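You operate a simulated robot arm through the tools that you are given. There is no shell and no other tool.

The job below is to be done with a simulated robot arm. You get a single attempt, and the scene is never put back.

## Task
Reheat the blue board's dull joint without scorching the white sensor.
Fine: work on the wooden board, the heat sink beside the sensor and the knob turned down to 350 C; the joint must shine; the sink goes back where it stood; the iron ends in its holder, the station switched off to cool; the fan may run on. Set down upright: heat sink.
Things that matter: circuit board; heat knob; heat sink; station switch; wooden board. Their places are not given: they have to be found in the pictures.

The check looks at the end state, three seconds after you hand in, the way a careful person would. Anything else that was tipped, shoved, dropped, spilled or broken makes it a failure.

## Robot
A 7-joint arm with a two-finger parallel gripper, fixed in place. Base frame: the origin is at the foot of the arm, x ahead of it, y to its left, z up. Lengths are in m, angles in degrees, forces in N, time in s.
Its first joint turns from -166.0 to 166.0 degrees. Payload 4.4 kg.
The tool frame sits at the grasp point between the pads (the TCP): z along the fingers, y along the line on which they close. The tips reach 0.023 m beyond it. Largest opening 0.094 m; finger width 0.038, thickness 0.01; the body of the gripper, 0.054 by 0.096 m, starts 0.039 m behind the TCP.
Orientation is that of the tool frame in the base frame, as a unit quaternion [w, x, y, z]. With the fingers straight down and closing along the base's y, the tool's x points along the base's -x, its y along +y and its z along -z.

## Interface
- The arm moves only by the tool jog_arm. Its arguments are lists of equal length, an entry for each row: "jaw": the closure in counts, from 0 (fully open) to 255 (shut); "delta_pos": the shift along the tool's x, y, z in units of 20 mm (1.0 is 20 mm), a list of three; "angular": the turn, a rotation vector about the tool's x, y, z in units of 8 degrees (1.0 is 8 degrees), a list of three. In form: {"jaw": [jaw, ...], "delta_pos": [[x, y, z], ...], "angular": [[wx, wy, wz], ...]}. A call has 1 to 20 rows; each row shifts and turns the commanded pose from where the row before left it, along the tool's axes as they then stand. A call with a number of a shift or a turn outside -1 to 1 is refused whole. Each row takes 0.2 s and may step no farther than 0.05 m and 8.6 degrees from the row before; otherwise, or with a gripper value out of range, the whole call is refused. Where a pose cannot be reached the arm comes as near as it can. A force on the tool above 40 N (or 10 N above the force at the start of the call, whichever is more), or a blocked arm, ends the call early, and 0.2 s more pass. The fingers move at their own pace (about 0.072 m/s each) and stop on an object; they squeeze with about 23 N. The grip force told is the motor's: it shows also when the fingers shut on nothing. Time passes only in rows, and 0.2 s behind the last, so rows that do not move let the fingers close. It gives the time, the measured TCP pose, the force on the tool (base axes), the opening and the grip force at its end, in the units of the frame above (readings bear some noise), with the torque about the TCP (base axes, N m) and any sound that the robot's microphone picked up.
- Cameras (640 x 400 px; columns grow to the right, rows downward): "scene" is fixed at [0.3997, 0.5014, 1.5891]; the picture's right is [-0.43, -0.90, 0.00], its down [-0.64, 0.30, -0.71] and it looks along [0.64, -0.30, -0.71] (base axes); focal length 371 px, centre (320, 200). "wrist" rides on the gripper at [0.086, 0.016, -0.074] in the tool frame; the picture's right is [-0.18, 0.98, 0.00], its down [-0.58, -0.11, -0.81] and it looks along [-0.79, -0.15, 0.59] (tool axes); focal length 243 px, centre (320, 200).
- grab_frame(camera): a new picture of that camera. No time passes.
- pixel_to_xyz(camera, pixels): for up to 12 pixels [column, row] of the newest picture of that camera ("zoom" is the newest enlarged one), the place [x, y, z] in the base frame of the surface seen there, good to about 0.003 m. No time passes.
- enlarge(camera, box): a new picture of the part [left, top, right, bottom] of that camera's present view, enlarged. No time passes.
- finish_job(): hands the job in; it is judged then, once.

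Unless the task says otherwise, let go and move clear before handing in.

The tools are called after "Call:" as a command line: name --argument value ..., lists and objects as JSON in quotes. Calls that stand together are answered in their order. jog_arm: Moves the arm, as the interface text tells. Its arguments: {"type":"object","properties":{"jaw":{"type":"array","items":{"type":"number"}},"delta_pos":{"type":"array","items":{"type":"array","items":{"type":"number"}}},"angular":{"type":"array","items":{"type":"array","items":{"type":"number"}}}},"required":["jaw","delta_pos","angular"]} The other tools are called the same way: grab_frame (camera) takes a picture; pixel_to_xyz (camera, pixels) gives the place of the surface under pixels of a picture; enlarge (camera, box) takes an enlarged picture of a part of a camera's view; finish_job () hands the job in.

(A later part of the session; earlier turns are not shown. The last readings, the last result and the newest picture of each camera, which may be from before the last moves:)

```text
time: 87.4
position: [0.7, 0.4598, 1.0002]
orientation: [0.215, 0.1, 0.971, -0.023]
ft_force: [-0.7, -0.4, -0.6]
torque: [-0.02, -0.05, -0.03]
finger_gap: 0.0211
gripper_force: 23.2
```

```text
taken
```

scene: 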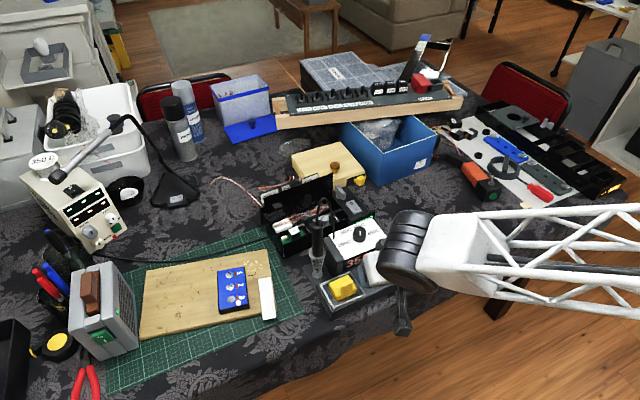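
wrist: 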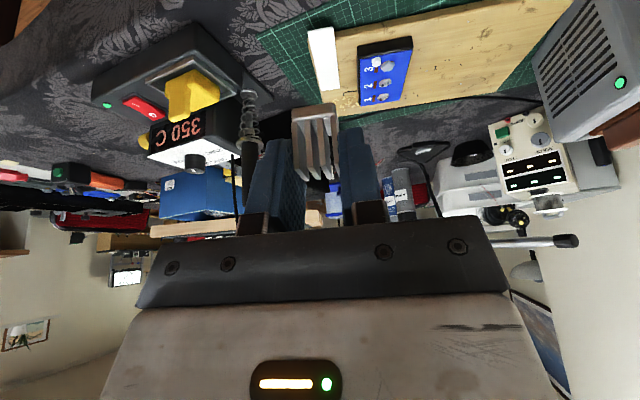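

The sink is held and the wooden board with the circuit board is ahead at wrist (385,70). I'll move to about 6 cm above the spot beside the sensor.

Call:
jog_arm --jaw '[255, 255, 255, 255, 255, 255, 255, 255, 255, 255, 255]' --delta_pos '[[-0.649, 0.278, 0.927], [-0.649, 0.278, 0.927], [-0.649, 0.278, 0.927], [-0.649, 0.278, 0.927], [-0.649, 0.278, 0.927], [-0.649, 0.278, 0.927], [-0.649, 0.278, 0.927], [-0.649, 0.278, 0.927], [-0.649, 0.278, 0.927], [-0.649, 0.278, 0.927], [0, 0, 0]]' --angular '[[0, 0, 0], [0, 0, 0], [0, 0, 0], [0, 0, 0], [0, 0, 0], [0, 0, 0], [0, 0, 0], [0, 0, 0], [0, 0, 0], [0, 0, 0], [0, 0, 0]]'

Call:
grab_frame --camera "wrist"

Call:
enlarge --camera "wrist" --box '[200, 0, 440, 190]'

Call:
enlarge --camera "scene" --box '[190, 230, 290, 320]'

```text
time: 89.8
position: [0.902, 0.4737, 0.885]
orientation: [0.215, 0.1, 0.971, -0.022]
ft_force: [-0.6, 0.3, 0.4]
torque: [-0.02, -0.01, -0.02]
finger_gap: 0.0213
gripper_force: 22.9
```

```text
taken
```

wrist: 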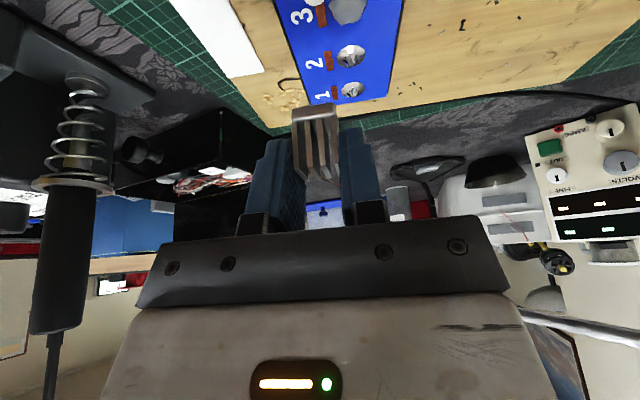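

```text
2.11 times, centred on (320, 95) of wrist
```

zoom: 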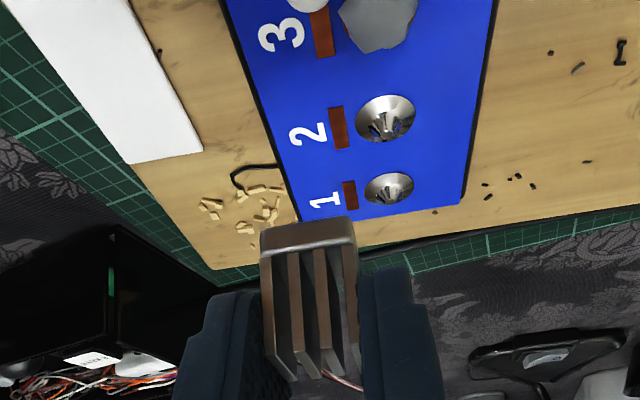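

```text
4.44 times, centred on (240, 275) of scene
```

zoom: 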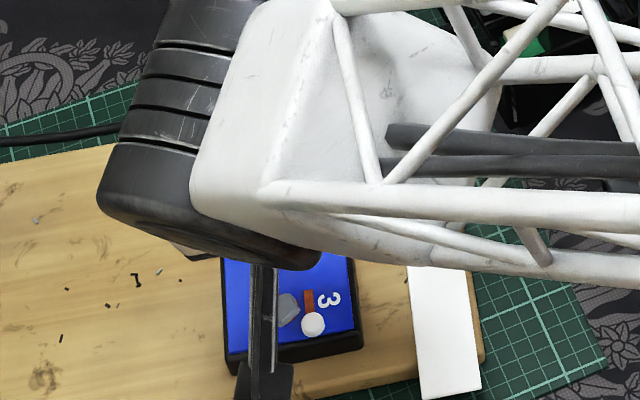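

The sink is poised above the board, with the "3" label at wrist (302,17) and joint 3 at (348,10). I'll measure the board again from this closer view to fine-tune the drop point.

Call:
pixel_to_xyz --camera "wrist" --pixels '[[302, 17], [320, 15], [348, 10], [315, 3], [285, 25], [276, 5], [350, 55], [350, 90], [300, 80], [400, 40], [308, 103], [388, 98]]'

Call:
pixel_to_xyz --camera "zoom" --pixels '[[313, 322], [288, 310], [308, 300], [328, 300], [355, 345], [285, 320], [350, 280], [280, 300]]'

```text
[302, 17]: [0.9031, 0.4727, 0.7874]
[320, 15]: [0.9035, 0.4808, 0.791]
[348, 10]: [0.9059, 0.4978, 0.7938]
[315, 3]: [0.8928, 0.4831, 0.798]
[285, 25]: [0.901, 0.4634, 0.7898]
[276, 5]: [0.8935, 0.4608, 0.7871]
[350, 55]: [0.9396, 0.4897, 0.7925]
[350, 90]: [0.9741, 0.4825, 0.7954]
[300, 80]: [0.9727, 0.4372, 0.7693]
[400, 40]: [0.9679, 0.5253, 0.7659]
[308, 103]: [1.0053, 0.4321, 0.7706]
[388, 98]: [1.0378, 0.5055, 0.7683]
```

```text
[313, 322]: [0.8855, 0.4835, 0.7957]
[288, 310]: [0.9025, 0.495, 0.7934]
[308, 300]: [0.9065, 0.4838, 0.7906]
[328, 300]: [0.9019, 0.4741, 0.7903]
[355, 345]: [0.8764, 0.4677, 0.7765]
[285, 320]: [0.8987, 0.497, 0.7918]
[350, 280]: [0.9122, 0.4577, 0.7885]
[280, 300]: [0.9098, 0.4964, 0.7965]
```

The sensor is at (0.887,0.484) and joint 3 at (0.9045,0.4975), so the drop point is right. I'll lower the sink to just above the board surface.

Call:
jog_arm --jaw '[255, 255, 255, 255, 255]' --delta_pos '[[0.296, 0.016, 0.634], [0.296, 0.016, 0.634], [0.296, 0.016, 0.634], [0.27, 0.016, 0.58], [0, 0, 0]]' --angular '[[0, 0, 0], [0, 0, 0], [0, 0, 0], [0, 0, 0], [0, 0, 0]]'

Call:
grab_frame --camera "wrist"

Call:
enlarge --camera "wrist" --box '[200, 0, 440, 190]'

Call:
enlarge --camera "scene" --box '[190, 230, 290, 320]'

```text
time: 91.0
position: [0.9028, 0.4749, 0.8321]
orientation: [0.216, 0.099, 0.971, -0.022]
ft_force: [-1.0, -0.1, 0.1]
torque: [-0.01, -0.01, -0.02]
finger_gap: 0.0213
gripper_force: 23.1
```

```text
taken
```

wrist: 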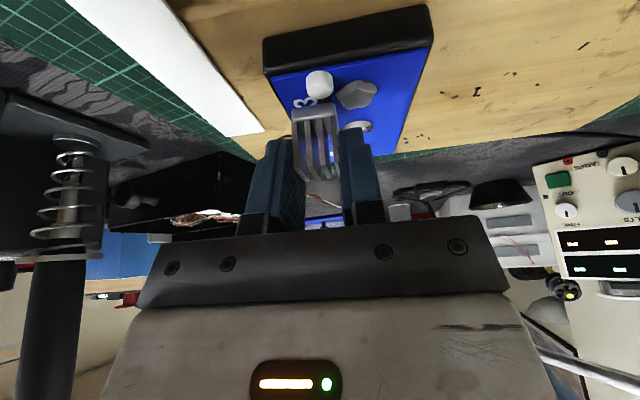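

```text
2.11 times, centred on (320, 95) of wrist
```

zoom: 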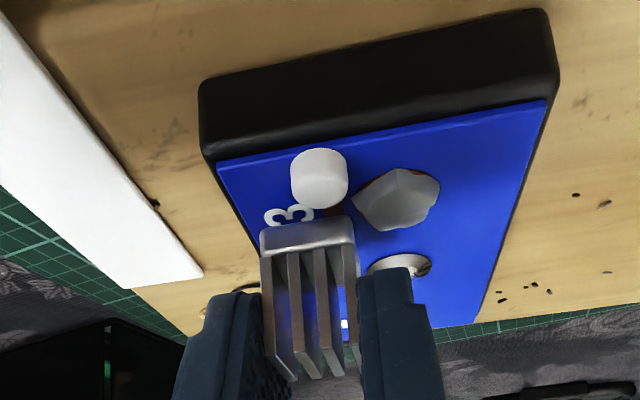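

```text
4.44 times, centred on (240, 275) of scene
```

zoom: 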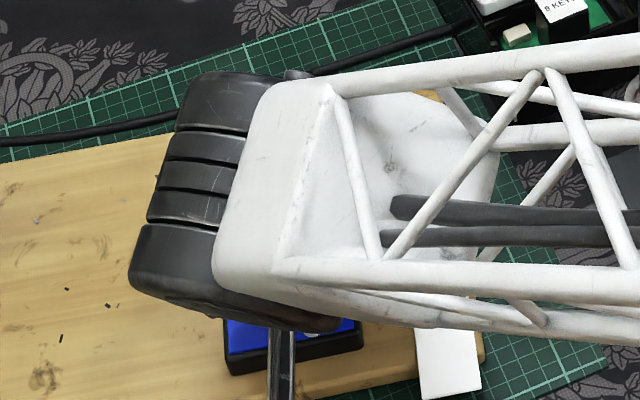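

The sink is directly behind the sensor in the wrist view (zoom 310,240 against 320,180), about 5 mm above the board. I'll lower it in small steps until contact.

Call:
jog_arm --jaw '[255, 255, 255, 255]' --delta_pos '[[0.042, 0, 0.09], [0.021, 0, 0.045], [0.021, 0, 0.045], [0, 0, 0]]' --angular '[[0, 0, 0], [0, 0, 0], [0, 0, 0], [0, 0, 0]]'

```text
time: 92.0
position: [0.9037, 0.4767, 0.8289]
orientation: [0.215, 0.099, 0.971, -0.022]
ft_force: [-0.7, -1.2, -0.6]
torque: [0.04, -0.03, 0.0]
finger_gap: 0.0213
gripper_force: 23.0
```

Call:
jog_arm --jaw '[255, 255, 255]' --delta_pos '[[0.021, 0, 0.045], [0.021, 0, 0.045], [0, 0, 0]]' --angular '[[0, 0, 0], [0, 0, 0], [0, 0, 0]]'

```text
time: 92.8
position: [0.906, 0.4748, 0.8283]
orientation: [0.216, 0.099, 0.971, -0.022]
ft_force: [-0.6, 1.3, 10.1]
torque: [0.02, -0.01, 0.02]
finger_gap: 0.0212
gripper_force: 23.0
```

Contact is made (+10 N). I'll relieve a millimetre, open the fingers slightly and draw back along the tool axis.

Call:
jog_arm --jaw '[255, 160, 150, 150, 150, 150, 150, 150, 150]' --delta_pos '[[-0.015, 0, -0.03], [0, 0, 0], [0, 0, 0], [0, 0, 0], [0, 0, -0.4], [0, 0, -0.8], [0, 0, -0.9], [0, 0, -0.9], [0, 0, -0.9]]' --angular '[[0, 0, 0], [0, 0, 0], [0, 0, 0], [0, 0, 0], [0, 0, 0], [0, 0, 0], [0, 0, 0], [0, 0, 0], [0, 0, 0]]'

Call:
grab_frame --camera "wrist"

Call:
enlarge --camera "wrist" --box '[220, 0, 440, 150]'

```text
time: 94.8
position: [0.8712, 0.4819, 0.8979]
orientation: [0.215, 0.099, 0.971, -0.022]
ft_force: [0.0, -0.1, 0.3]
torque: [-0.04, -0.02, 0.01]
finger_gap: 0.039
gripper_force: 0.1
```

```text
taken
```

wrist: 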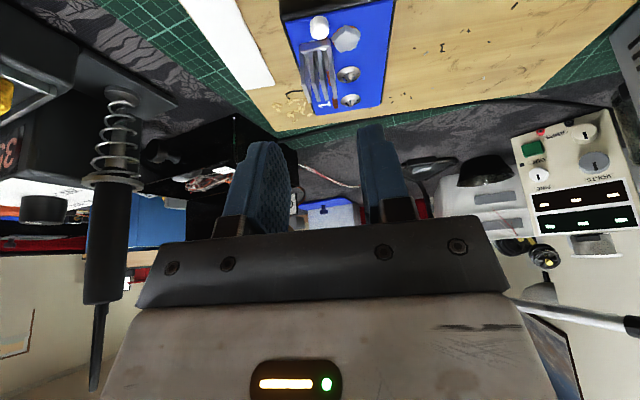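

```text
2.67 times, centred on (330, 75) of wrist
```

zoom: 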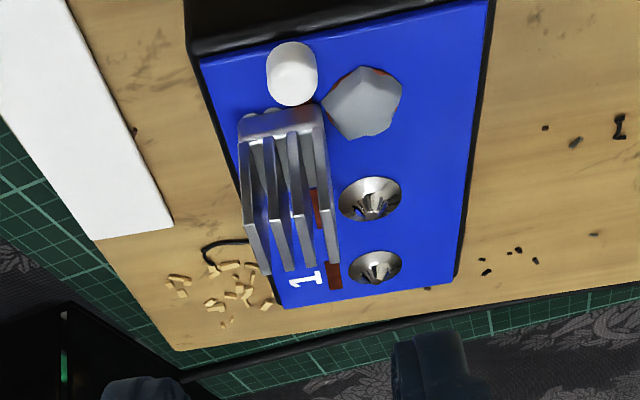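

The heat sink stands upright on the board right beside the white sensor (zoom 285,190 and 293,75), and joint 3 is still open to the iron. I'll back away and head towards the iron, tilting the tool to 60° so I can grip the handle from the side.

Call:
jog_arm --jaw '[130, 130, 130, 130, 130, 130, 130, 130, 130]' --delta_pos '[[0.581, -0.311, -0.897], [0.581, -0.311, -0.897], [0.581, -0.311, -0.897], [0.581, -0.311, -0.897], [0.581, -0.311, -0.897], [0.581, -0.311, -0.897], [0.581, -0.311, -0.897], [0.581, -0.311, -0.897], [0.581, -0.311, -0.897]]' --angular '[[0, 0, 0], [0, 0, 0], [0, 0, 0], [0, 0, 0], [0, 0, 0], [0, 0, 0], [0, 0, 0], [0, 0, 0], [0, 0, 0]]'

Call:
grab_frame --camera "scene"

Call:
grab_frame --camera "wrist"

```text
time: 96.8
position: [0.7011, 0.46, 0.9992]
orientation: [0.215, 0.1, 0.971, -0.023]
ft_force: [0.1, 0.4, -0.2]
torque: [-0.02, -0.03, -0.01]
finger_gap: 0.046
gripper_force: 0.0
```

```text
taken
```

scene: 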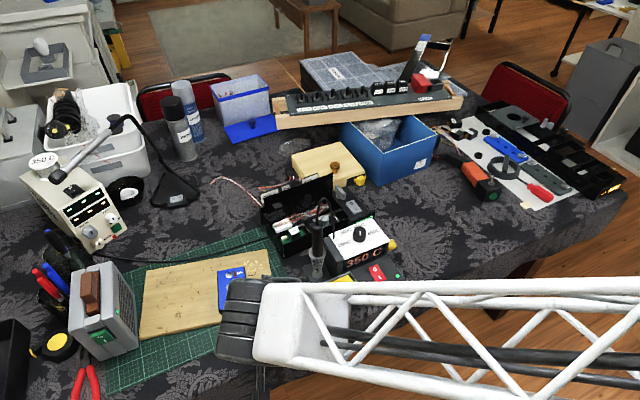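

```text
taken
```

wrist: 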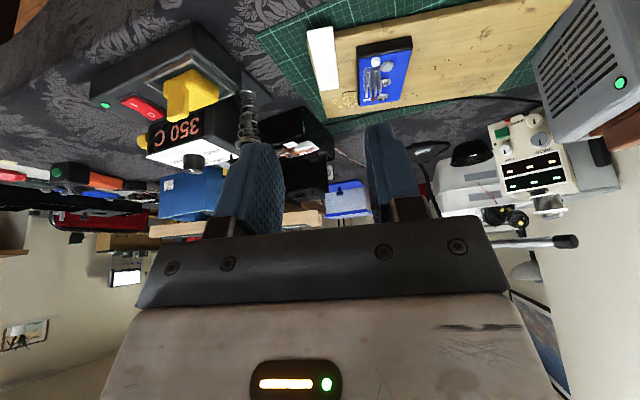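

The iron stands free of obstruction in the scene view at (317,245). I'll enlarge it and measure the handle, ring and cord before approaching.

Call:
enlarge --camera "scene" --box '[295, 185, 355, 285]'

Call:
enlarge --camera "scene" --box '[297, 190, 347, 240]'

Call:
pixel_to_xyz --camera "zoom" --pixels '[[260, 190], [290, 60], [330, 50], [350, 100], [360, 180], [350, 150], [240, 260], [280, 260], [260, 340], [235, 350], [290, 350], [258, 230]]'

```text
4.00 times, centred on (325, 235) of scene
```

zoom: 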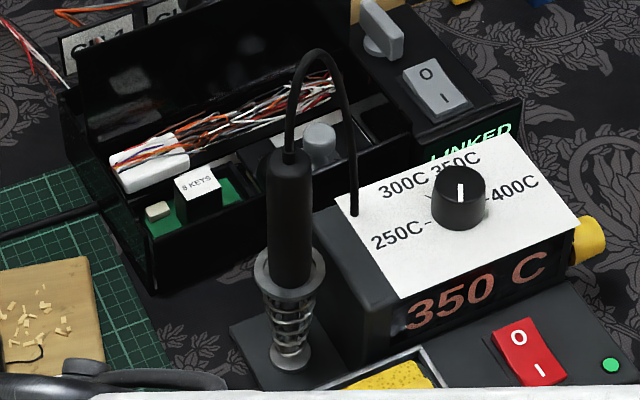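

```text
8.00 times, centred on (322, 215) of scene
```

zoom: 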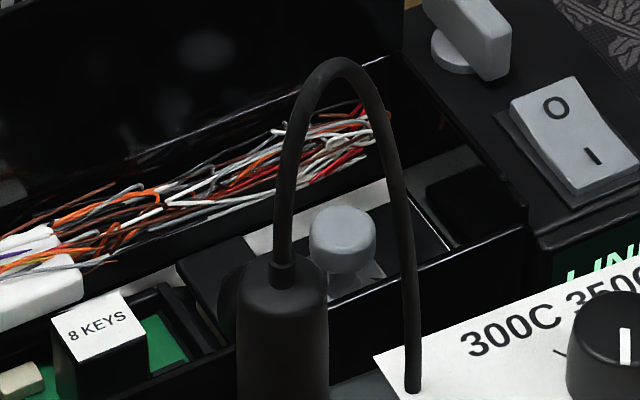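

```text
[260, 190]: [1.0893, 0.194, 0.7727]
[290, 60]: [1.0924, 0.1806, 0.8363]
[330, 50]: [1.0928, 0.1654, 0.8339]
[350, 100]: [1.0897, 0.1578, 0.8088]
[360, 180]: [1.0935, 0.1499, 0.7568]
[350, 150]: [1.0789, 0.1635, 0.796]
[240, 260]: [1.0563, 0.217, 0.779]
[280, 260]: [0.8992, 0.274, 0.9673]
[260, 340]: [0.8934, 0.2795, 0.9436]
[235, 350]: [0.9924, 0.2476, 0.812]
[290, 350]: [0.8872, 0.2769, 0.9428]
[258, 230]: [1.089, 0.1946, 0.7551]
```

In the 8× zoom the cord runs from the handle top (285,265) over a peak at (340,68) down to the panel at (412,385). I'll measure along it.

Call:
pixel_to_xyz --camera "zoom" --pixels '[[284, 270], [284, 200], [300, 110], [340, 68], [380, 110], [398, 180], [407, 270], [412, 380], [285, 290], [243, 330], [325, 330], [285, 330]]'

Call:
enlarge --camera "scene" --box '[292, 225, 342, 285]'

Call:
pixel_to_xyz --camera "zoom" --pixels '[[290, 60], [290, 120], [290, 150], [255, 100], [325, 100], [250, 170], [330, 170], [290, 190], [290, 230], [290, 290], [290, 340], [290, 360]]'

```text
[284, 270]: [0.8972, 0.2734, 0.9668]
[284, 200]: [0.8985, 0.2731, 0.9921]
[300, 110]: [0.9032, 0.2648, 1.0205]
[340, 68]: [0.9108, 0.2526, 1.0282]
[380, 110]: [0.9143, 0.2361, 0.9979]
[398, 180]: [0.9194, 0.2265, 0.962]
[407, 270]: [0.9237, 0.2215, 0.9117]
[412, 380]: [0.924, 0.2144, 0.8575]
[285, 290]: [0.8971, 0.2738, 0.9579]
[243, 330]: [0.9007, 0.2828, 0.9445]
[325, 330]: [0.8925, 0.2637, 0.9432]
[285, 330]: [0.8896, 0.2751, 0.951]
```

```text
6.67 times, centred on (317, 255) of scene
```

zoom: 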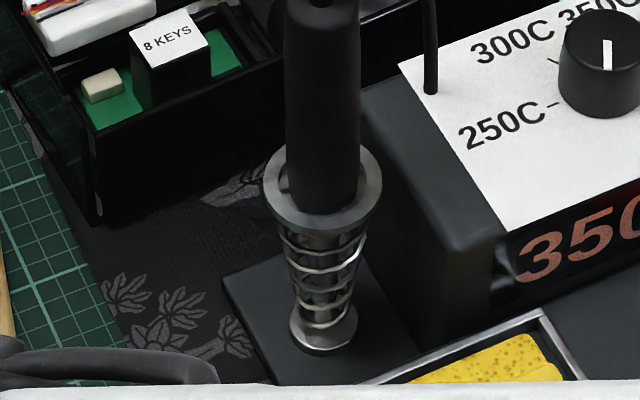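

```text
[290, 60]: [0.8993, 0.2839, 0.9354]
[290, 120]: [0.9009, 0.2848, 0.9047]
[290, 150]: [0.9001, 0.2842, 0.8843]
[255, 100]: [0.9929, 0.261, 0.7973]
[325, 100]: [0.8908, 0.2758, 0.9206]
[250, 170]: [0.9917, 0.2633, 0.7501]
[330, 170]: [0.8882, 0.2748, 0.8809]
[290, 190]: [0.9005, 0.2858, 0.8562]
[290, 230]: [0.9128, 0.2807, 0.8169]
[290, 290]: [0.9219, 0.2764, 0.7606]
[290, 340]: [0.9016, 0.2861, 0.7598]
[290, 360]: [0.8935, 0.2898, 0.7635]
```

The handle axis is at about (0.899,0.272) with its top at z≈0.966. The cord falls at y≈0.22, clear of a 42 mm opening. I'll move in line with the iron and tilt to 60°.

Call:
jog_arm --jaw '[140, 140, 140, 140, 140, 140, 140, 140, 140, 140, 140, 140, 140, 140, 140, 140, 140]' --delta_pos '[[-0.172, -0.92, 0.08], [-0.172, -0.92, 0.08], [-0.172, -0.92, 0.08], [-0.172, -0.92, 0.08], [-0.172, -0.92, 0.08], [-0.172, -0.92, 0.08], [-0.172, -0.92, 0.08], [-0.172, -0.92, 0.08], [-0.172, -0.92, 0.08], [-0.172, -0.92, 0.08], [0, 0, 0], [0, 0, 0], [0, 0, 0], [0, 0, 0], [0, 0, 0], [0, 0, 0], [0, 0, 0]]' --angular '[[0, 0, 0], [0, 0, 0], [0, 0, 0], [0, 0, 0], [0, 0, 0], [0, 0, 0], [0, 0, 0], [0, 0, 0], [0, 0, 0], [0, 0, 0], [-0.307, 0, -0.659], [-0.307, 0, -0.659], [0, -0.875, 0], [0, -0.875, 0], [0, -0.875, 0], [0, -0.875, 0], [0, -0.875, 0]]'

Call:
grab_frame --camera "wrist"

Call:
grab_frame --camera "scene"

```text
time: 100.4
position: [0.7022, 0.2746, 0.9975]
orientation: [0.5, 0.0, 0.866, -0.001]
ft_force: [-1.7, -1.2, 6.4]
torque: [0.03, 0.35, 0.07]
finger_gap: 0.0425
gripper_force: 0.1
```

```text
taken
```

wrist: 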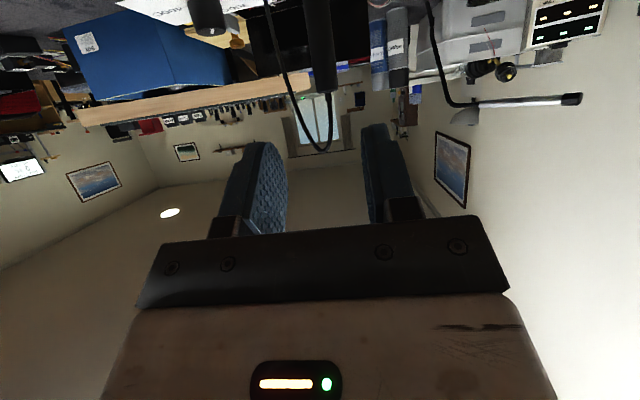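

```text
taken
```

scene: 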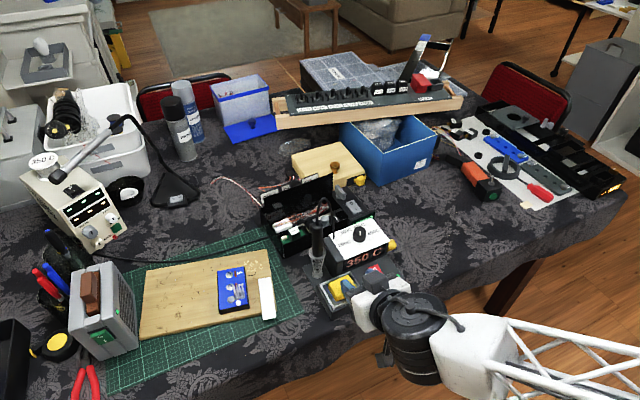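

The arm is in line with the iron, but a 6 N force shows after the tilt. I'll hold still for a moment to see if it was only from the motion.

Call:
jog_arm --jaw '[140, 140]' --delta_pos '[[0, 0, 0], [0, 0, 0]]' --angular '[[0, 0, 0], [0, 0, 0]]'

Call:
enlarge --camera "scene" --box '[300, 200, 480, 400]'

```text
time: 101.0
position: [0.7027, 0.2735, 0.9997]
orientation: [0.501, 0.001, 0.866, -0.001]
ft_force: [0.5, -0.1, -0.2]
torque: [0.02, 0.01, 0.02]
finger_gap: 0.0423
gripper_force: 0.1
```

```text
2.00 times, centred on (390, 300) of scene
```

zoom: 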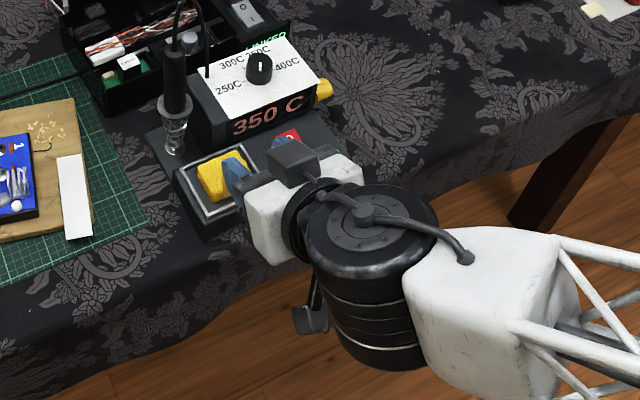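

The force has settled to zero, so it was only transient. There is a box on top of the gripper at zoom (290,157), and I'll measure it to be sure it clears the handle and cord.

Call:
pixel_to_xyz --camera "zoom" --pixels '[[270, 148], [295, 140], [315, 150], [285, 160], [275, 172], [305, 172], [258, 195], [300, 200], [350, 170], [232, 165], [240, 200], [310, 315]]'

Call:
enlarge --camera "scene" --box '[340, 250, 410, 320]'

```text
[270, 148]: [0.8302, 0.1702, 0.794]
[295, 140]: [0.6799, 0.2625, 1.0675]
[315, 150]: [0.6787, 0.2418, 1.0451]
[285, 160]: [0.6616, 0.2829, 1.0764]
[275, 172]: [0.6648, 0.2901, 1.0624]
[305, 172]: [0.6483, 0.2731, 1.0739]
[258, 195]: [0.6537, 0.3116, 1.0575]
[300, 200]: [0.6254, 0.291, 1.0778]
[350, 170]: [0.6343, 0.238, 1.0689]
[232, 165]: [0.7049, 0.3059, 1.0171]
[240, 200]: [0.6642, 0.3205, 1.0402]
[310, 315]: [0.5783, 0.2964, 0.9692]
```

```text
5.71 times, centred on (375, 285) of scene
```

zoom: 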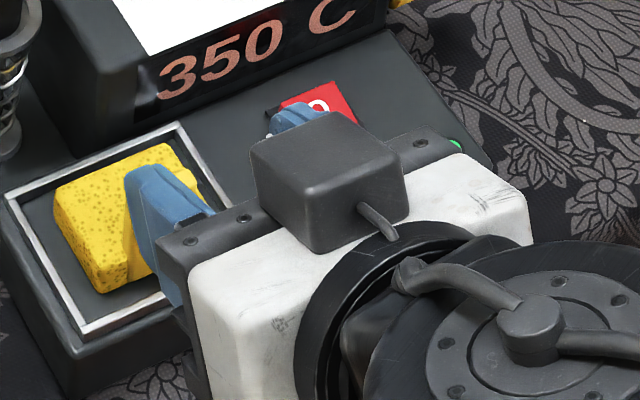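

The top box sits about 21 mm behind the grasp line, so it clears the handle. I'll move forward to a standoff just in front of the iron at z≈0.93.

Call:
jog_arm --jaw '[140, 140, 140, 140, 140, 140, 140, 140, 140]' --delta_pos '[[0.011, -0.01, 0.853], [0.011, -0.01, 0.853], [0.011, -0.01, 0.853], [0.011, -0.01, 0.853], [0.011, -0.01, 0.853], [0.011, -0.01, 0.853], [0.011, -0.01, 0.853], [0.011, -0.01, 0.853], [0, 0, 0]]' --angular '[[0, 0, 0], [0, 0, 0], [0, 0, 0], [0, 0, 0], [0, 0, 0], [0, 0, 0], [0, 0, 0], [0, 0, 0], [0, 0, 0]]'

Call:
grab_frame --camera "wrist"

Call:
enlarge --camera "scene" --box '[280, 180, 400, 300]'

```text
time: 103.0
position: [0.8187, 0.2726, 0.9295]
orientation: [0.5, 0.001, 0.866, -0.001]
ft_force: [-0.3, -0.3, 0.0]
torque: [-0.02, 0.05, -0.01]
finger_gap: 0.0423
gripper_force: 0.0
```

```text
taken
```

wrist: 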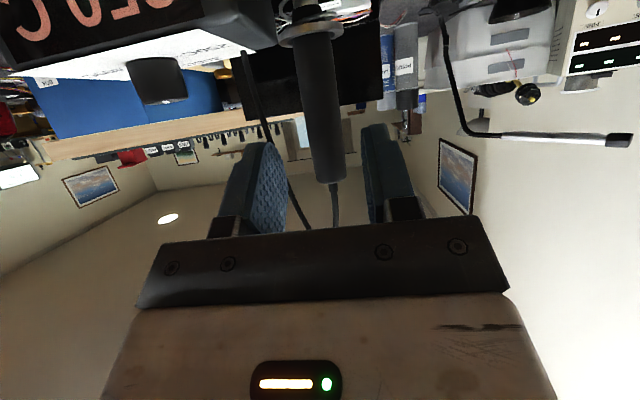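

```text
3.33 times, centred on (340, 240) of scene
```

zoom: 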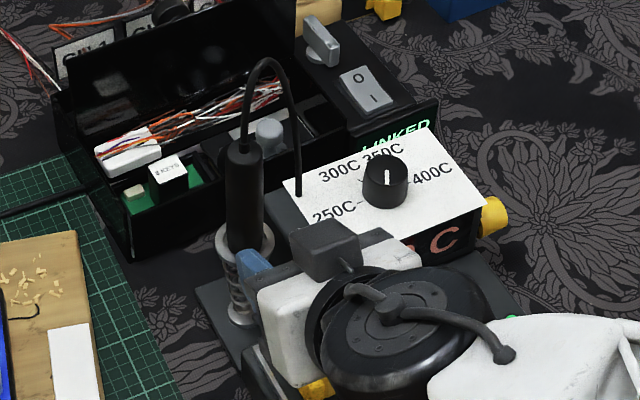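

The handle is between the open fingers in the wrist view, from (312,40) to (332,180). I'll check its lateral position.

Call:
pixel_to_xyz --camera "wrist" --pixels '[[322, 110], [302, 110], [341, 110], [325, 140], [306, 140], [344, 140], [330, 178], [316, 60], [296, 60], [336, 60], [335, 195], [312, 20]]'

```text
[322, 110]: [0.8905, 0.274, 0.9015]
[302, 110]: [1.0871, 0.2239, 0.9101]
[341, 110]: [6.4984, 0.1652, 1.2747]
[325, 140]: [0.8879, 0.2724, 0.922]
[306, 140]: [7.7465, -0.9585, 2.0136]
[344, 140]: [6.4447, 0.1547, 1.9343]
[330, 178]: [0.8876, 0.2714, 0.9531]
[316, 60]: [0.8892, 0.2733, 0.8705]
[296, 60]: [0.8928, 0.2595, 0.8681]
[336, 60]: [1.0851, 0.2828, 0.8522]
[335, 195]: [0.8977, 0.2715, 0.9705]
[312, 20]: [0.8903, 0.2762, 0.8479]
```

The handle axis is confirmed at (0.899,0.272). I'll advance horizontally so the handle sits between the pads.

Call:
jog_arm --jaw '[140, 140, 140, 140, 140, 140]' --delta_pos '[[-0.47, -0.008, 0.8], [-0.47, -0.008, 0.8], [-0.376, -0.006, 0.64], [-0.376, -0.006, 0.64], [-0.188, 0, 0.32], [0, 0, 0]]' --angular '[[0, 0, 0], [0, 0, 0], [0, 0, 0], [0, 0, 0], [0, 0, 0], [0, 0, 0]]'

Call:
grab_frame --camera "wrist"

Call:
enlarge --camera "scene" --box '[280, 180, 400, 300]'

```text
time: 104.4
position: [0.8941, 0.2713, 0.93]
orientation: [0.501, 0.001, 0.866, 0.0]
ft_force: [-0.2, 0.1, -0.5]
torque: [0.0, 0.03, 0.01]
finger_gap: 0.0429
gripper_force: 0.1
```

```text
taken
```

wrist: 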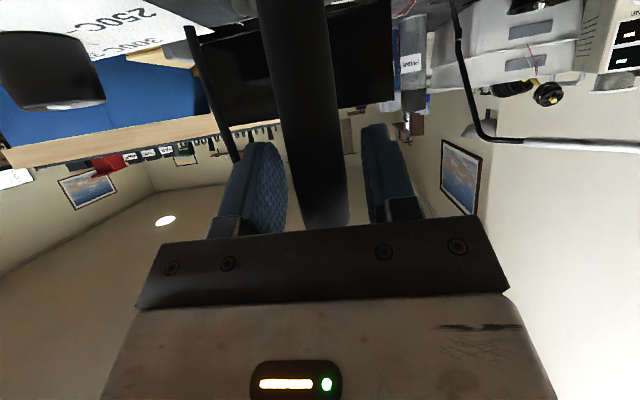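

```text
3.33 times, centred on (340, 240) of scene
```

zoom: 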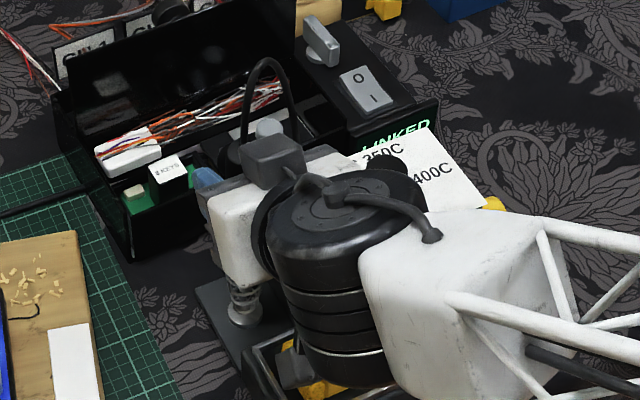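

The handle is between the pads with no contact force. I'll close on it.

Call:
jog_arm --jaw '[165, 180, 255, 255, 255]' --delta_pos '[[0, 0, 0], [0, 0, 0], [0, 0, 0], [0, 0, 0], [0, 0, 0]]' --angular '[[0, 0, 0], [0, 0, 0], [0, 0, 0], [0, 0, 0], [0, 0, 0]]'

```text
time: 105.6
position: [0.8938, 0.2711, 0.9289]
orientation: [0.5, 0.001, 0.866, -0.001]
ft_force: [-0.7, -1.0, 0.3]
torque: [-0.07, -0.04, 0.02]
finger_gap: 0.0247
gripper_force: 22.9
```

The handle is held at a 24.7 mm gap and 23 N. I'll lift straight up slowly and watch for snagging in the coil.

Call:
jog_arm --jaw '[255, 255, 255, 255, 255]' --delta_pos '[[-0.22, 0, -0.125], [-0.43, 0, -0.25], [-0.65, 0, -0.375], [-0.65, 0, -0.375], [-0.65, 0, -0.375]]' --angular '[[0, 0, 0], [0, 0, 0], [0, 0, 0], [0, 0, 0], [0, 0, 0]]'

Call:
enlarge --camera "scene" --box '[280, 150, 400, 300]'

```text
time: 106.8
position: [0.8923, 0.2701, 0.9903]
orientation: [0.5, 0.0, 0.866, 0.0]
ft_force: [0.0, 0.3, -1.0]
torque: [0.0, -0.01, 0.0]
finger_gap: 0.0249
gripper_force: 23.0
```

```text
2.67 times, centred on (340, 225) of scene
```

zoom: 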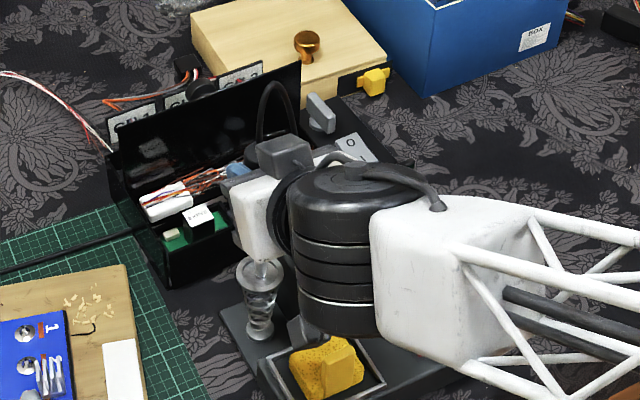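

The iron is rising freely with only its own weight (about 1 N) on the tool. I'll continue up another 8 cm to clear the coil.

Call:
jog_arm --jaw '[255, 255, 255, 255, 255]' --delta_pos '[[-0.866, 0, -0.5], [-0.866, 0, -0.5], [-0.866, 0, -0.5], [-0.866, 0, -0.5], [0, 0, 0]]' --angular '[[0, 0, 0], [0, 0, 0], [0, 0, 0], [0, 0, 0], [0, 0, 0]]'

Call:
enlarge --camera "scene" --box '[260, 130, 400, 300]'

Call:
grab_frame --camera "wrist"

```text
time: 108.0
position: [0.8933, 0.2705, 1.072]
orientation: [0.5, 0.001, 0.866, 0.0]
ft_force: [-0.7, -0.1, -0.8]
torque: [0.02, 0.01, 0.02]
finger_gap: 0.0251
gripper_force: 23.1
```

```text
2.35 times, centred on (330, 215) of scene
```

zoom: 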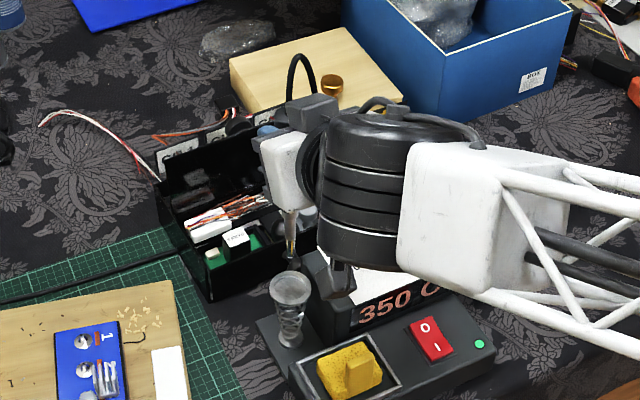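

```text
taken
```

wrist: 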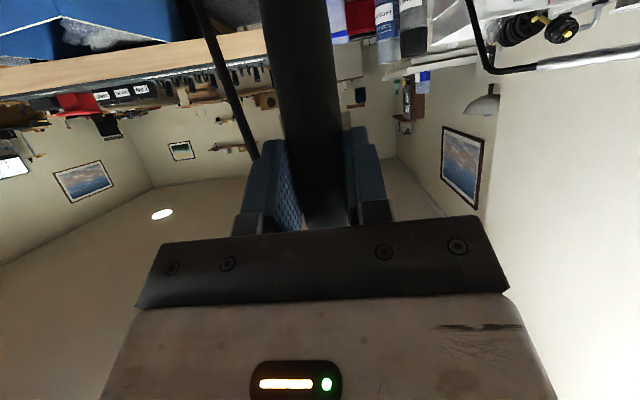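

The iron is up and its tip shows at about zoom (291,258), just above the coil. I'll enlarge to locate the tip relative to the gripper.

Call:
enlarge --camera "scene" --box '[295, 200, 345, 260]'

Call:
pixel_to_xyz --camera "scene" --pixels '[[313, 220], [313, 224], [313, 228], [313, 231], [313, 234], [314, 222]]'

```text
6.67 times, centred on (320, 230) of scene
```

zoom: 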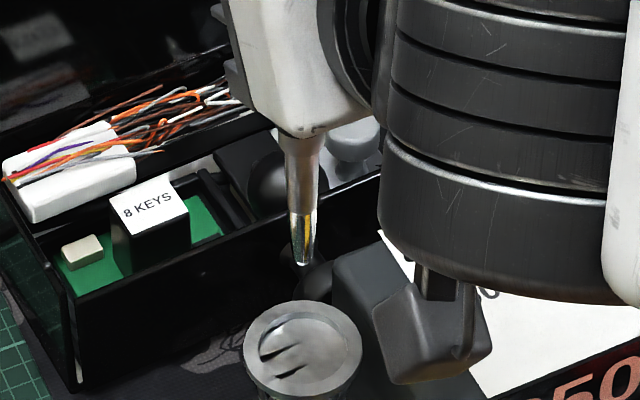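

```text
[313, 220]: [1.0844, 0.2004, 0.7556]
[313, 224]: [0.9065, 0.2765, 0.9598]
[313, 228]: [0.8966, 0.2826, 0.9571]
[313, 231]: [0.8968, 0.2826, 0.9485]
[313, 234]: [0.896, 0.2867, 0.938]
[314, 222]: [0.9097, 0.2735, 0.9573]
```

The tip's lowest point is at zoom (303,262). I'll measure along the barrel and tip.

Call:
pixel_to_xyz --camera "zoom" --pixels '[[303, 262], [303, 258], [304, 250], [303, 235], [304, 215], [302, 190], [301, 160], [303, 265], [290, 230], [314, 230], [303, 340], [303, 310]]'

```text
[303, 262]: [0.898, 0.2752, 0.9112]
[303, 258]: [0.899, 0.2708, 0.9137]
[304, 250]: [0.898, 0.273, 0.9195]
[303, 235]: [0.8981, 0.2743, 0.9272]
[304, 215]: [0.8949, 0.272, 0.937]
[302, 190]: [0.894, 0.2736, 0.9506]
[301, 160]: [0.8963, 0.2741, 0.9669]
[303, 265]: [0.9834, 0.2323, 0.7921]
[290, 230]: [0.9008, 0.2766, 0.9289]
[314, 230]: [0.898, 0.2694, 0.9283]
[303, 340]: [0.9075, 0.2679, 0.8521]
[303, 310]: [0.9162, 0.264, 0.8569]
```

The tip is at (0.8985,0.2725,0.911), which is 162 mm below the grasp point and 5–6 mm in front of it. I'll carry the iron across to hover above joint 3, with the tip at about 0.88.

Call:
jog_arm --jaw '[255, 255, 255, 255, 255, 255, 255, 255, 255, 255, 255, 255, 255]' --delta_pos '[[0.096, 0.9375, 0.083], [0.096, 0.9375, 0.083], [0.096, 0.9375, 0.083], [0.096, 0.9375, 0.083], [0.096, 0.9375, 0.083], [0.096, 0.9375, 0.083], [0.096, 0.9375, 0.083], [0.096, 0.9375, 0.083], [0.096, 0.9375, 0.083], [0.096, 0.9375, 0.083], [0.096, 0.9375, 0.083], [0.096, 0.9375, 0.083], [0, 0, 0]]' --angular '[[0, 0, 0], [0, 0, 0], [0, 0, 0], [0, 0, 0], [0, 0, 0], [0, 0, 0], [0, 0, 0], [0, 0, 0], [0, 0, 0], [0, 0, 0], [0, 0, 0], [0, 0, 0], [0, 0, 0]]'

Call:
grab_frame --camera "scene"

Call:
enlarge --camera "scene" --box '[180, 200, 290, 330]'

Call:
grab_frame --camera "wrist"

```text
time: 110.8
position: [0.8987, 0.4967, 1.0418]
orientation: [0.5, 0.001, 0.866, -0.001]
ft_force: [0.2, 0.3, -0.5]
torque: [-0.01, 0.0, -0.03]
finger_gap: 0.0253
gripper_force: 22.6
```

```text
taken
```

scene: 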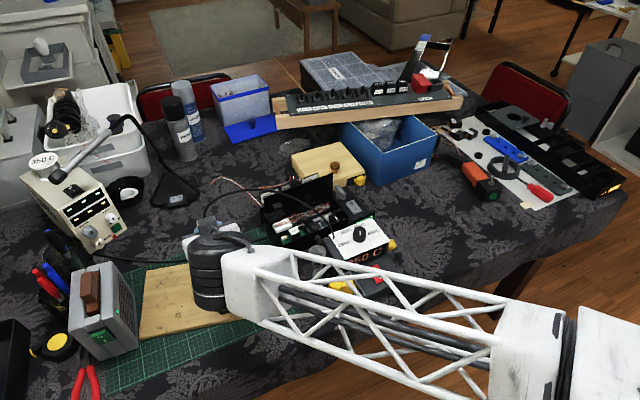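

```text
3.08 times, centred on (235, 265) of scene
```

zoom: 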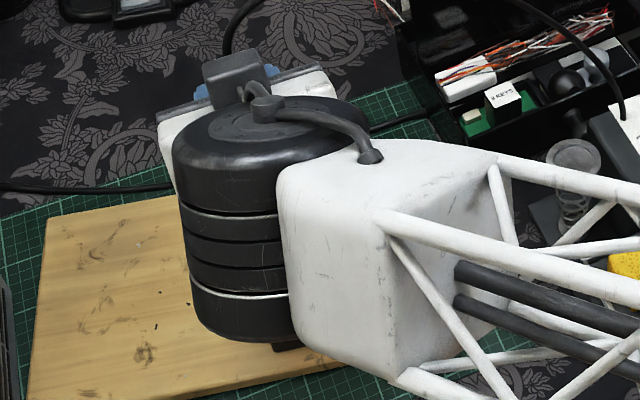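

```text
taken
```

wrist: 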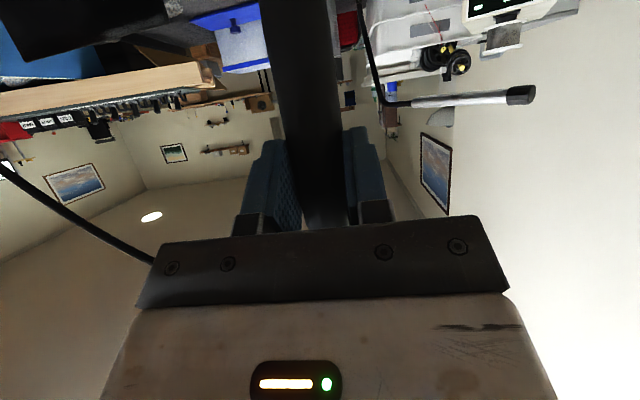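

The iron hovers over joint 3 with its cord trailing freely; the arm blocks the direct view, so I'll rely on coordinates and touch. The tip is estimated at (0.905,0.498), right over the joint. I'll lower to about 1 cm above it.

Call:
jog_arm --jaw '[255, 255, 255, 255, 255, 255]' --delta_pos '[[0.65, 0, 0.375], [0.65, 0, 0.375], [0.65, 0, 0.375], [0.65, 0, 0.375], [0.65, 0, 0.375], [0, 0, 0]]' --angular '[[0, 0, 0], [0, 0, 0], [0, 0, 0], [0, 0, 0], [0, 0, 0], [0, 0, 0]]'

Call:
grab_frame --camera "scene"

Call:
enlarge --camera "scene" --box '[180, 230, 290, 340]'

Call:
grab_frame --camera "wrist"

```text
time: 112.2
position: [0.8997, 0.4976, 0.966]
orientation: [0.5, 0.001, 0.866, -0.001]
ft_force: [-0.8, 0.7, -1.3]
torque: [0.02, -0.03, 0.01]
finger_gap: 0.0249
gripper_force: 22.5
```

```text
taken
```

scene: 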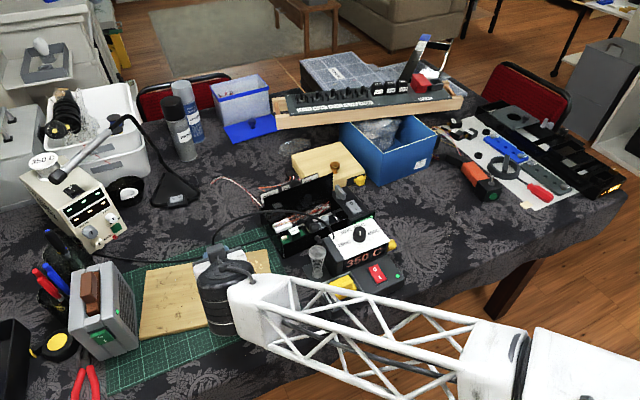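

```text
3.64 times, centred on (235, 285) of scene
```

zoom: 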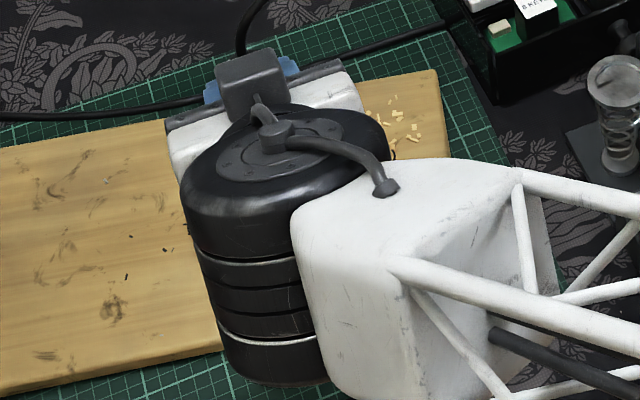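

```text
taken
```

wrist: 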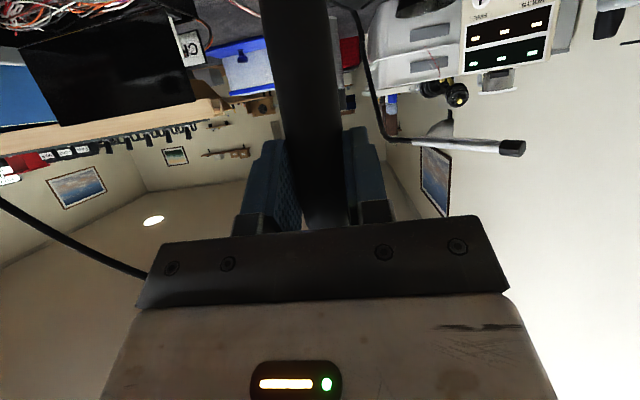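

The tip should be about 8 mm above the joint now. I'll creep down in 1.5 mm steps, watching the force.

Call:
jog_arm --jaw '[255, 255, 255, 255]' --delta_pos '[[0.105, 0, -0.028], [0.065, 0, 0.0375], [0.065, 0, 0.0375], [0, 0, 0]]' --angular '[[0, 0, 0], [0, 0, 0], [0, 0, 0], [0, 0, 0]]'

```text
time: 113.2
position: [0.8985, 0.4969, 0.961]
orientation: [0.5, 0.0, 0.866, 0.0]
ft_force: [-0.5, 0.0, -1.1]
torque: [0.0, 0.01, 0.03]
finger_gap: 0.0249
gripper_force: 23.5
```

Call:
jog_arm --jaw '[255, 255, 255]' --delta_pos '[[0.065, 0, 0.0375], [0.043, 0, 0.025], [0, 0, 0]]' --angular '[[0, 0, 0], [0, 0, 0], [0, 0, 0]]'

```text
time: 114.0
position: [0.8985, 0.4964, 0.959]
orientation: [0.5, 0.001, 0.866, -0.001]
ft_force: [0.0, -0.6, -1.5]
torque: [0.0, 0.02, 0.0]
finger_gap: 0.0246
gripper_force: 22.4
```

No contact is felt at z=0.959 yet. I'll continue with 1 mm steps.

Call:
jog_arm --jaw '[255, 255, 255]' --delta_pos '[[0.043, 0, 0.025], [0.043, 0, 0.025], [0, 0, 0]]' --angular '[[0, 0, 0], [0, 0, 0], [0, 0, 0]]'

```text
time: 114.8
position: [0.8978, 0.496, 0.956]
orientation: [0.5, 0.001, 0.866, 0.0]
ft_force: [-0.9, 0.7, -1.1]
torque: [-0.01, 0.04, 0.01]
finger_gap: 0.0246
gripper_force: 23.1
```

Still no contact at z=0.956. I'll keep creeping down.

Call:
jog_arm --jaw '[255, 255, 255]' --delta_pos '[[0.043, 0, 0.025], [0.043, 0, 0.025], [0, 0, 0]]' --angular '[[0, 0, 0], [0, 0, 0], [0, 0, 0]]'

```text
time: 115.6
position: [0.8982, 0.4951, 0.955]
orientation: [0.5, 0.001, 0.866, -0.001]
ft_force: [-0.2, -0.3, -1.1]
torque: [0.01, -0.03, 0.0]
finger_gap: 0.0246
gripper_force: 22.8
```

The reading is about 0.955 with no load change. I'll continue another 2 mm in small steps.

Call:
jog_arm --jaw '[255, 255, 255]' --delta_pos '[[0.043, 0, 0.025], [0.043, 0, 0.025], [0, 0, 0]]' --angular '[[0, 0, 0], [0, 0, 0], [0, 0, 0]]'

```text
time: 116.4
position: [0.898, 0.4965, 0.9544]
orientation: [0.5, 0.001, 0.866, 0.0]
ft_force: [0.2, 0.0, 10.1]
torque: [0.0, -0.11, 0.01]
finger_gap: 0.0248
gripper_force: 22.9
```

The tip is touching the joint (+10 N at z=0.954). I'll hold still for about two seconds and listen for any sound.

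Call:
jog_arm --jaw '[255, 255, 255, 255, 255, 255, 255, 255, 255, 255]' --delta_pos '[[0, 0, 0], [0, 0, 0], [0, 0, 0], [0, 0, 0], [0, 0, 0], [0, 0, 0], [0, 0, 0], [0, 0, 0], [0, 0, 0], [0, 0, 0]]' --angular '[[0, 0, 0], [0, 0, 0], [0, 0, 0], [0, 0, 0], [0, 0, 0], [0, 0, 0], [0, 0, 0], [0, 0, 0], [0, 0, 0], [0, 0, 0]]'

Call:
grab_frame --camera "wrist"

Call:
grab_frame --camera "scene"

```text
time: 118.6
position: [0.8984, 0.4954, 0.9532]
orientation: [0.501, 0.001, 0.866, 0.0]
ft_force: [-0.2, 0.4, 23.8]
torque: [0.01, -0.25, 0.01]
finger_gap: 0.0246
gripper_force: 23.2
```

```text
taken
```

wrist: 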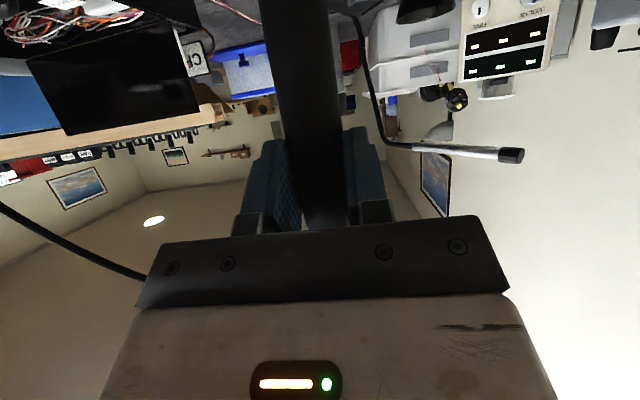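

```text
taken
```

scene: 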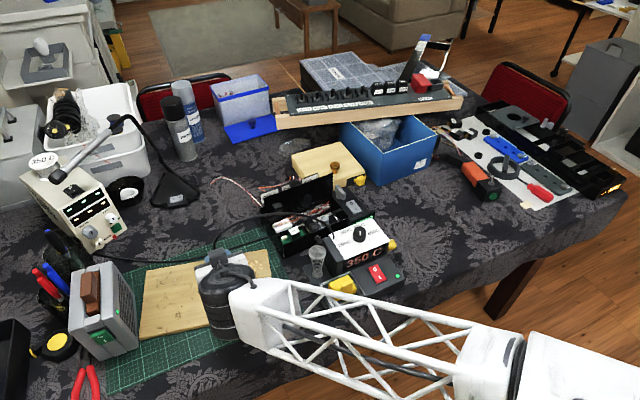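

The tip has rested on the joint for over two seconds, with the force now near 24 N. I'll lift straight up and move the iron back towards the holder side so the scene camera can see the joint.

Call:
jog_arm --jaw '[255, 255, 255, 255, 255, 255, 255]' --delta_pos '[[-0.433, 0, -0.25], [-0.866, 0, -0.5], [-0.866, 0, -0.5], [-0.866, 0, -0.5], [-0.866, 0, -0.5], [-0.866, 0, -0.5], [0, 0, 0]]' --angular '[[0, 0, 0], [0, 0, 0], [0, 0, 0], [0, 0, 0], [0, 0, 0], [0, 0, 0], [0, 0, 0]]'

Call:
jog_arm --jaw '[255, 255, 255, 255, 255, 255, 255, 255, 255]' --delta_pos '[[0, -0.94, 0], [0, -0.94, 0], [0, -0.94, 0], [0, -0.94, 0], [0, -0.94, 0], [0, -0.94, 0], [0, -0.94, 0], [0, -0.94, 0], [0, 0, 0]]' --angular '[[0, 0, 0], [0, 0, 0], [0, 0, 0], [0, 0, 0], [0, 0, 0], [0, 0, 0], [0, 0, 0], [0, 0, 0], [0, 0, 0]]'

Call:
grab_frame --camera "scene"

Call:
enlarge --camera "scene" --box '[195, 255, 285, 325]'

```text
time: 120.2
position: [0.8978, 0.4957, 1.0609]
orientation: [0.5, 0.001, 0.866, 0.0]
ft_force: [0.1, 0.4, -0.7]
torque: [-0.02, 0.03, -0.02]
finger_gap: 0.0248
gripper_force: 22.2
```

```text
time: 122.2
position: [0.8958, 0.3451, 1.0608]
orientation: [0.5, 0.0, 0.866, 0.0]
ft_force: [0.1, -0.7, 0.0]
torque: [-0.01, -0.01, 0.04]
finger_gap: 0.025
gripper_force: 22.8
```

```text
taken
```

scene: 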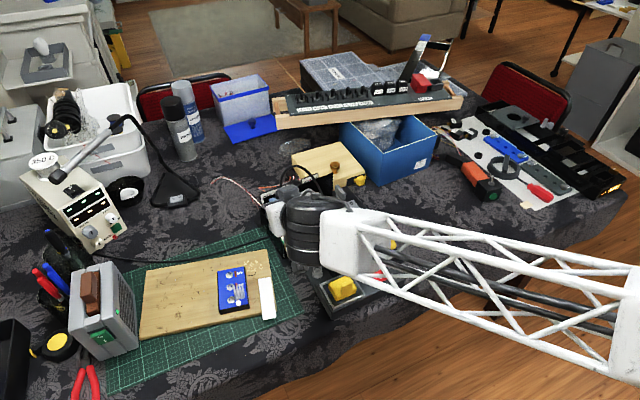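

```text
5.71 times, centred on (240, 290) of scene
```

zoom: 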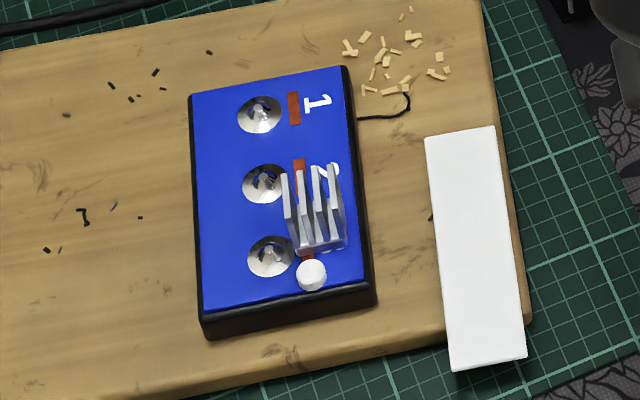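

Joint 3 now shines like joints 1 and 2 (zoom 270,257), and the sensor at (312,275) is still white. Now I'll bring the iron back exactly over its holder.

Call:
jog_arm --jaw '[255, 255, 255, 255, 255]' --delta_pos '[[0.026, -0.9325, -0.0455], [0.026, -0.9325, -0.0455], [0.026, -0.9325, -0.0455], [0.026, -0.9325, -0.0455], [0, 0, 0]]' --angular '[[0, 0, 0], [0, 0, 0], [0, 0, 0], [0, 0, 0], [0, 0, 0]]'

Call:
grab_frame --camera "scene"

Call:
enlarge --camera "scene" --box '[295, 200, 345, 260]'

Call:
pixel_to_xyz --camera "zoom" --pixels '[[303, 262], [303, 266], [303, 258], [303, 250], [303, 235], [304, 215], [290, 235], [314, 235], [303, 350], [303, 310]]'

```text
time: 123.4
position: [0.8929, 0.2727, 1.0616]
orientation: [0.499, 0.0, 0.867, 0.0]
ft_force: [-0.2, -0.1, -1.5]
torque: [-0.02, 0.04, 0.01]
finger_gap: 0.025
gripper_force: 23.6
```

```text
taken
```

scene: 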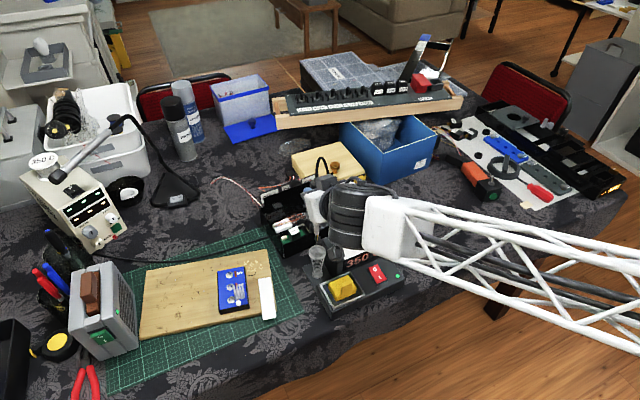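

```text
6.67 times, centred on (320, 230) of scene
```

zoom: 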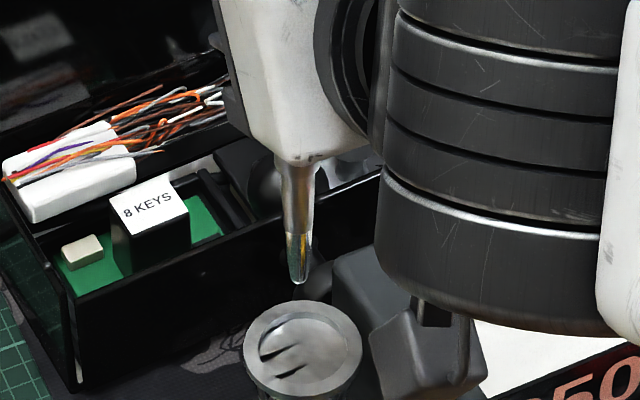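

```text
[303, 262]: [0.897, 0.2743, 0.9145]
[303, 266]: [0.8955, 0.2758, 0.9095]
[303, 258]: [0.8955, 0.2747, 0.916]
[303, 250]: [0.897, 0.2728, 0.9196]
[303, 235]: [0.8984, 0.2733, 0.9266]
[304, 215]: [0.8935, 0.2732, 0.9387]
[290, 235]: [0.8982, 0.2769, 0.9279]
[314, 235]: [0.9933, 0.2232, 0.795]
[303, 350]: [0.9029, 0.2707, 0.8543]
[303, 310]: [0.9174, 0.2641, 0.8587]
```

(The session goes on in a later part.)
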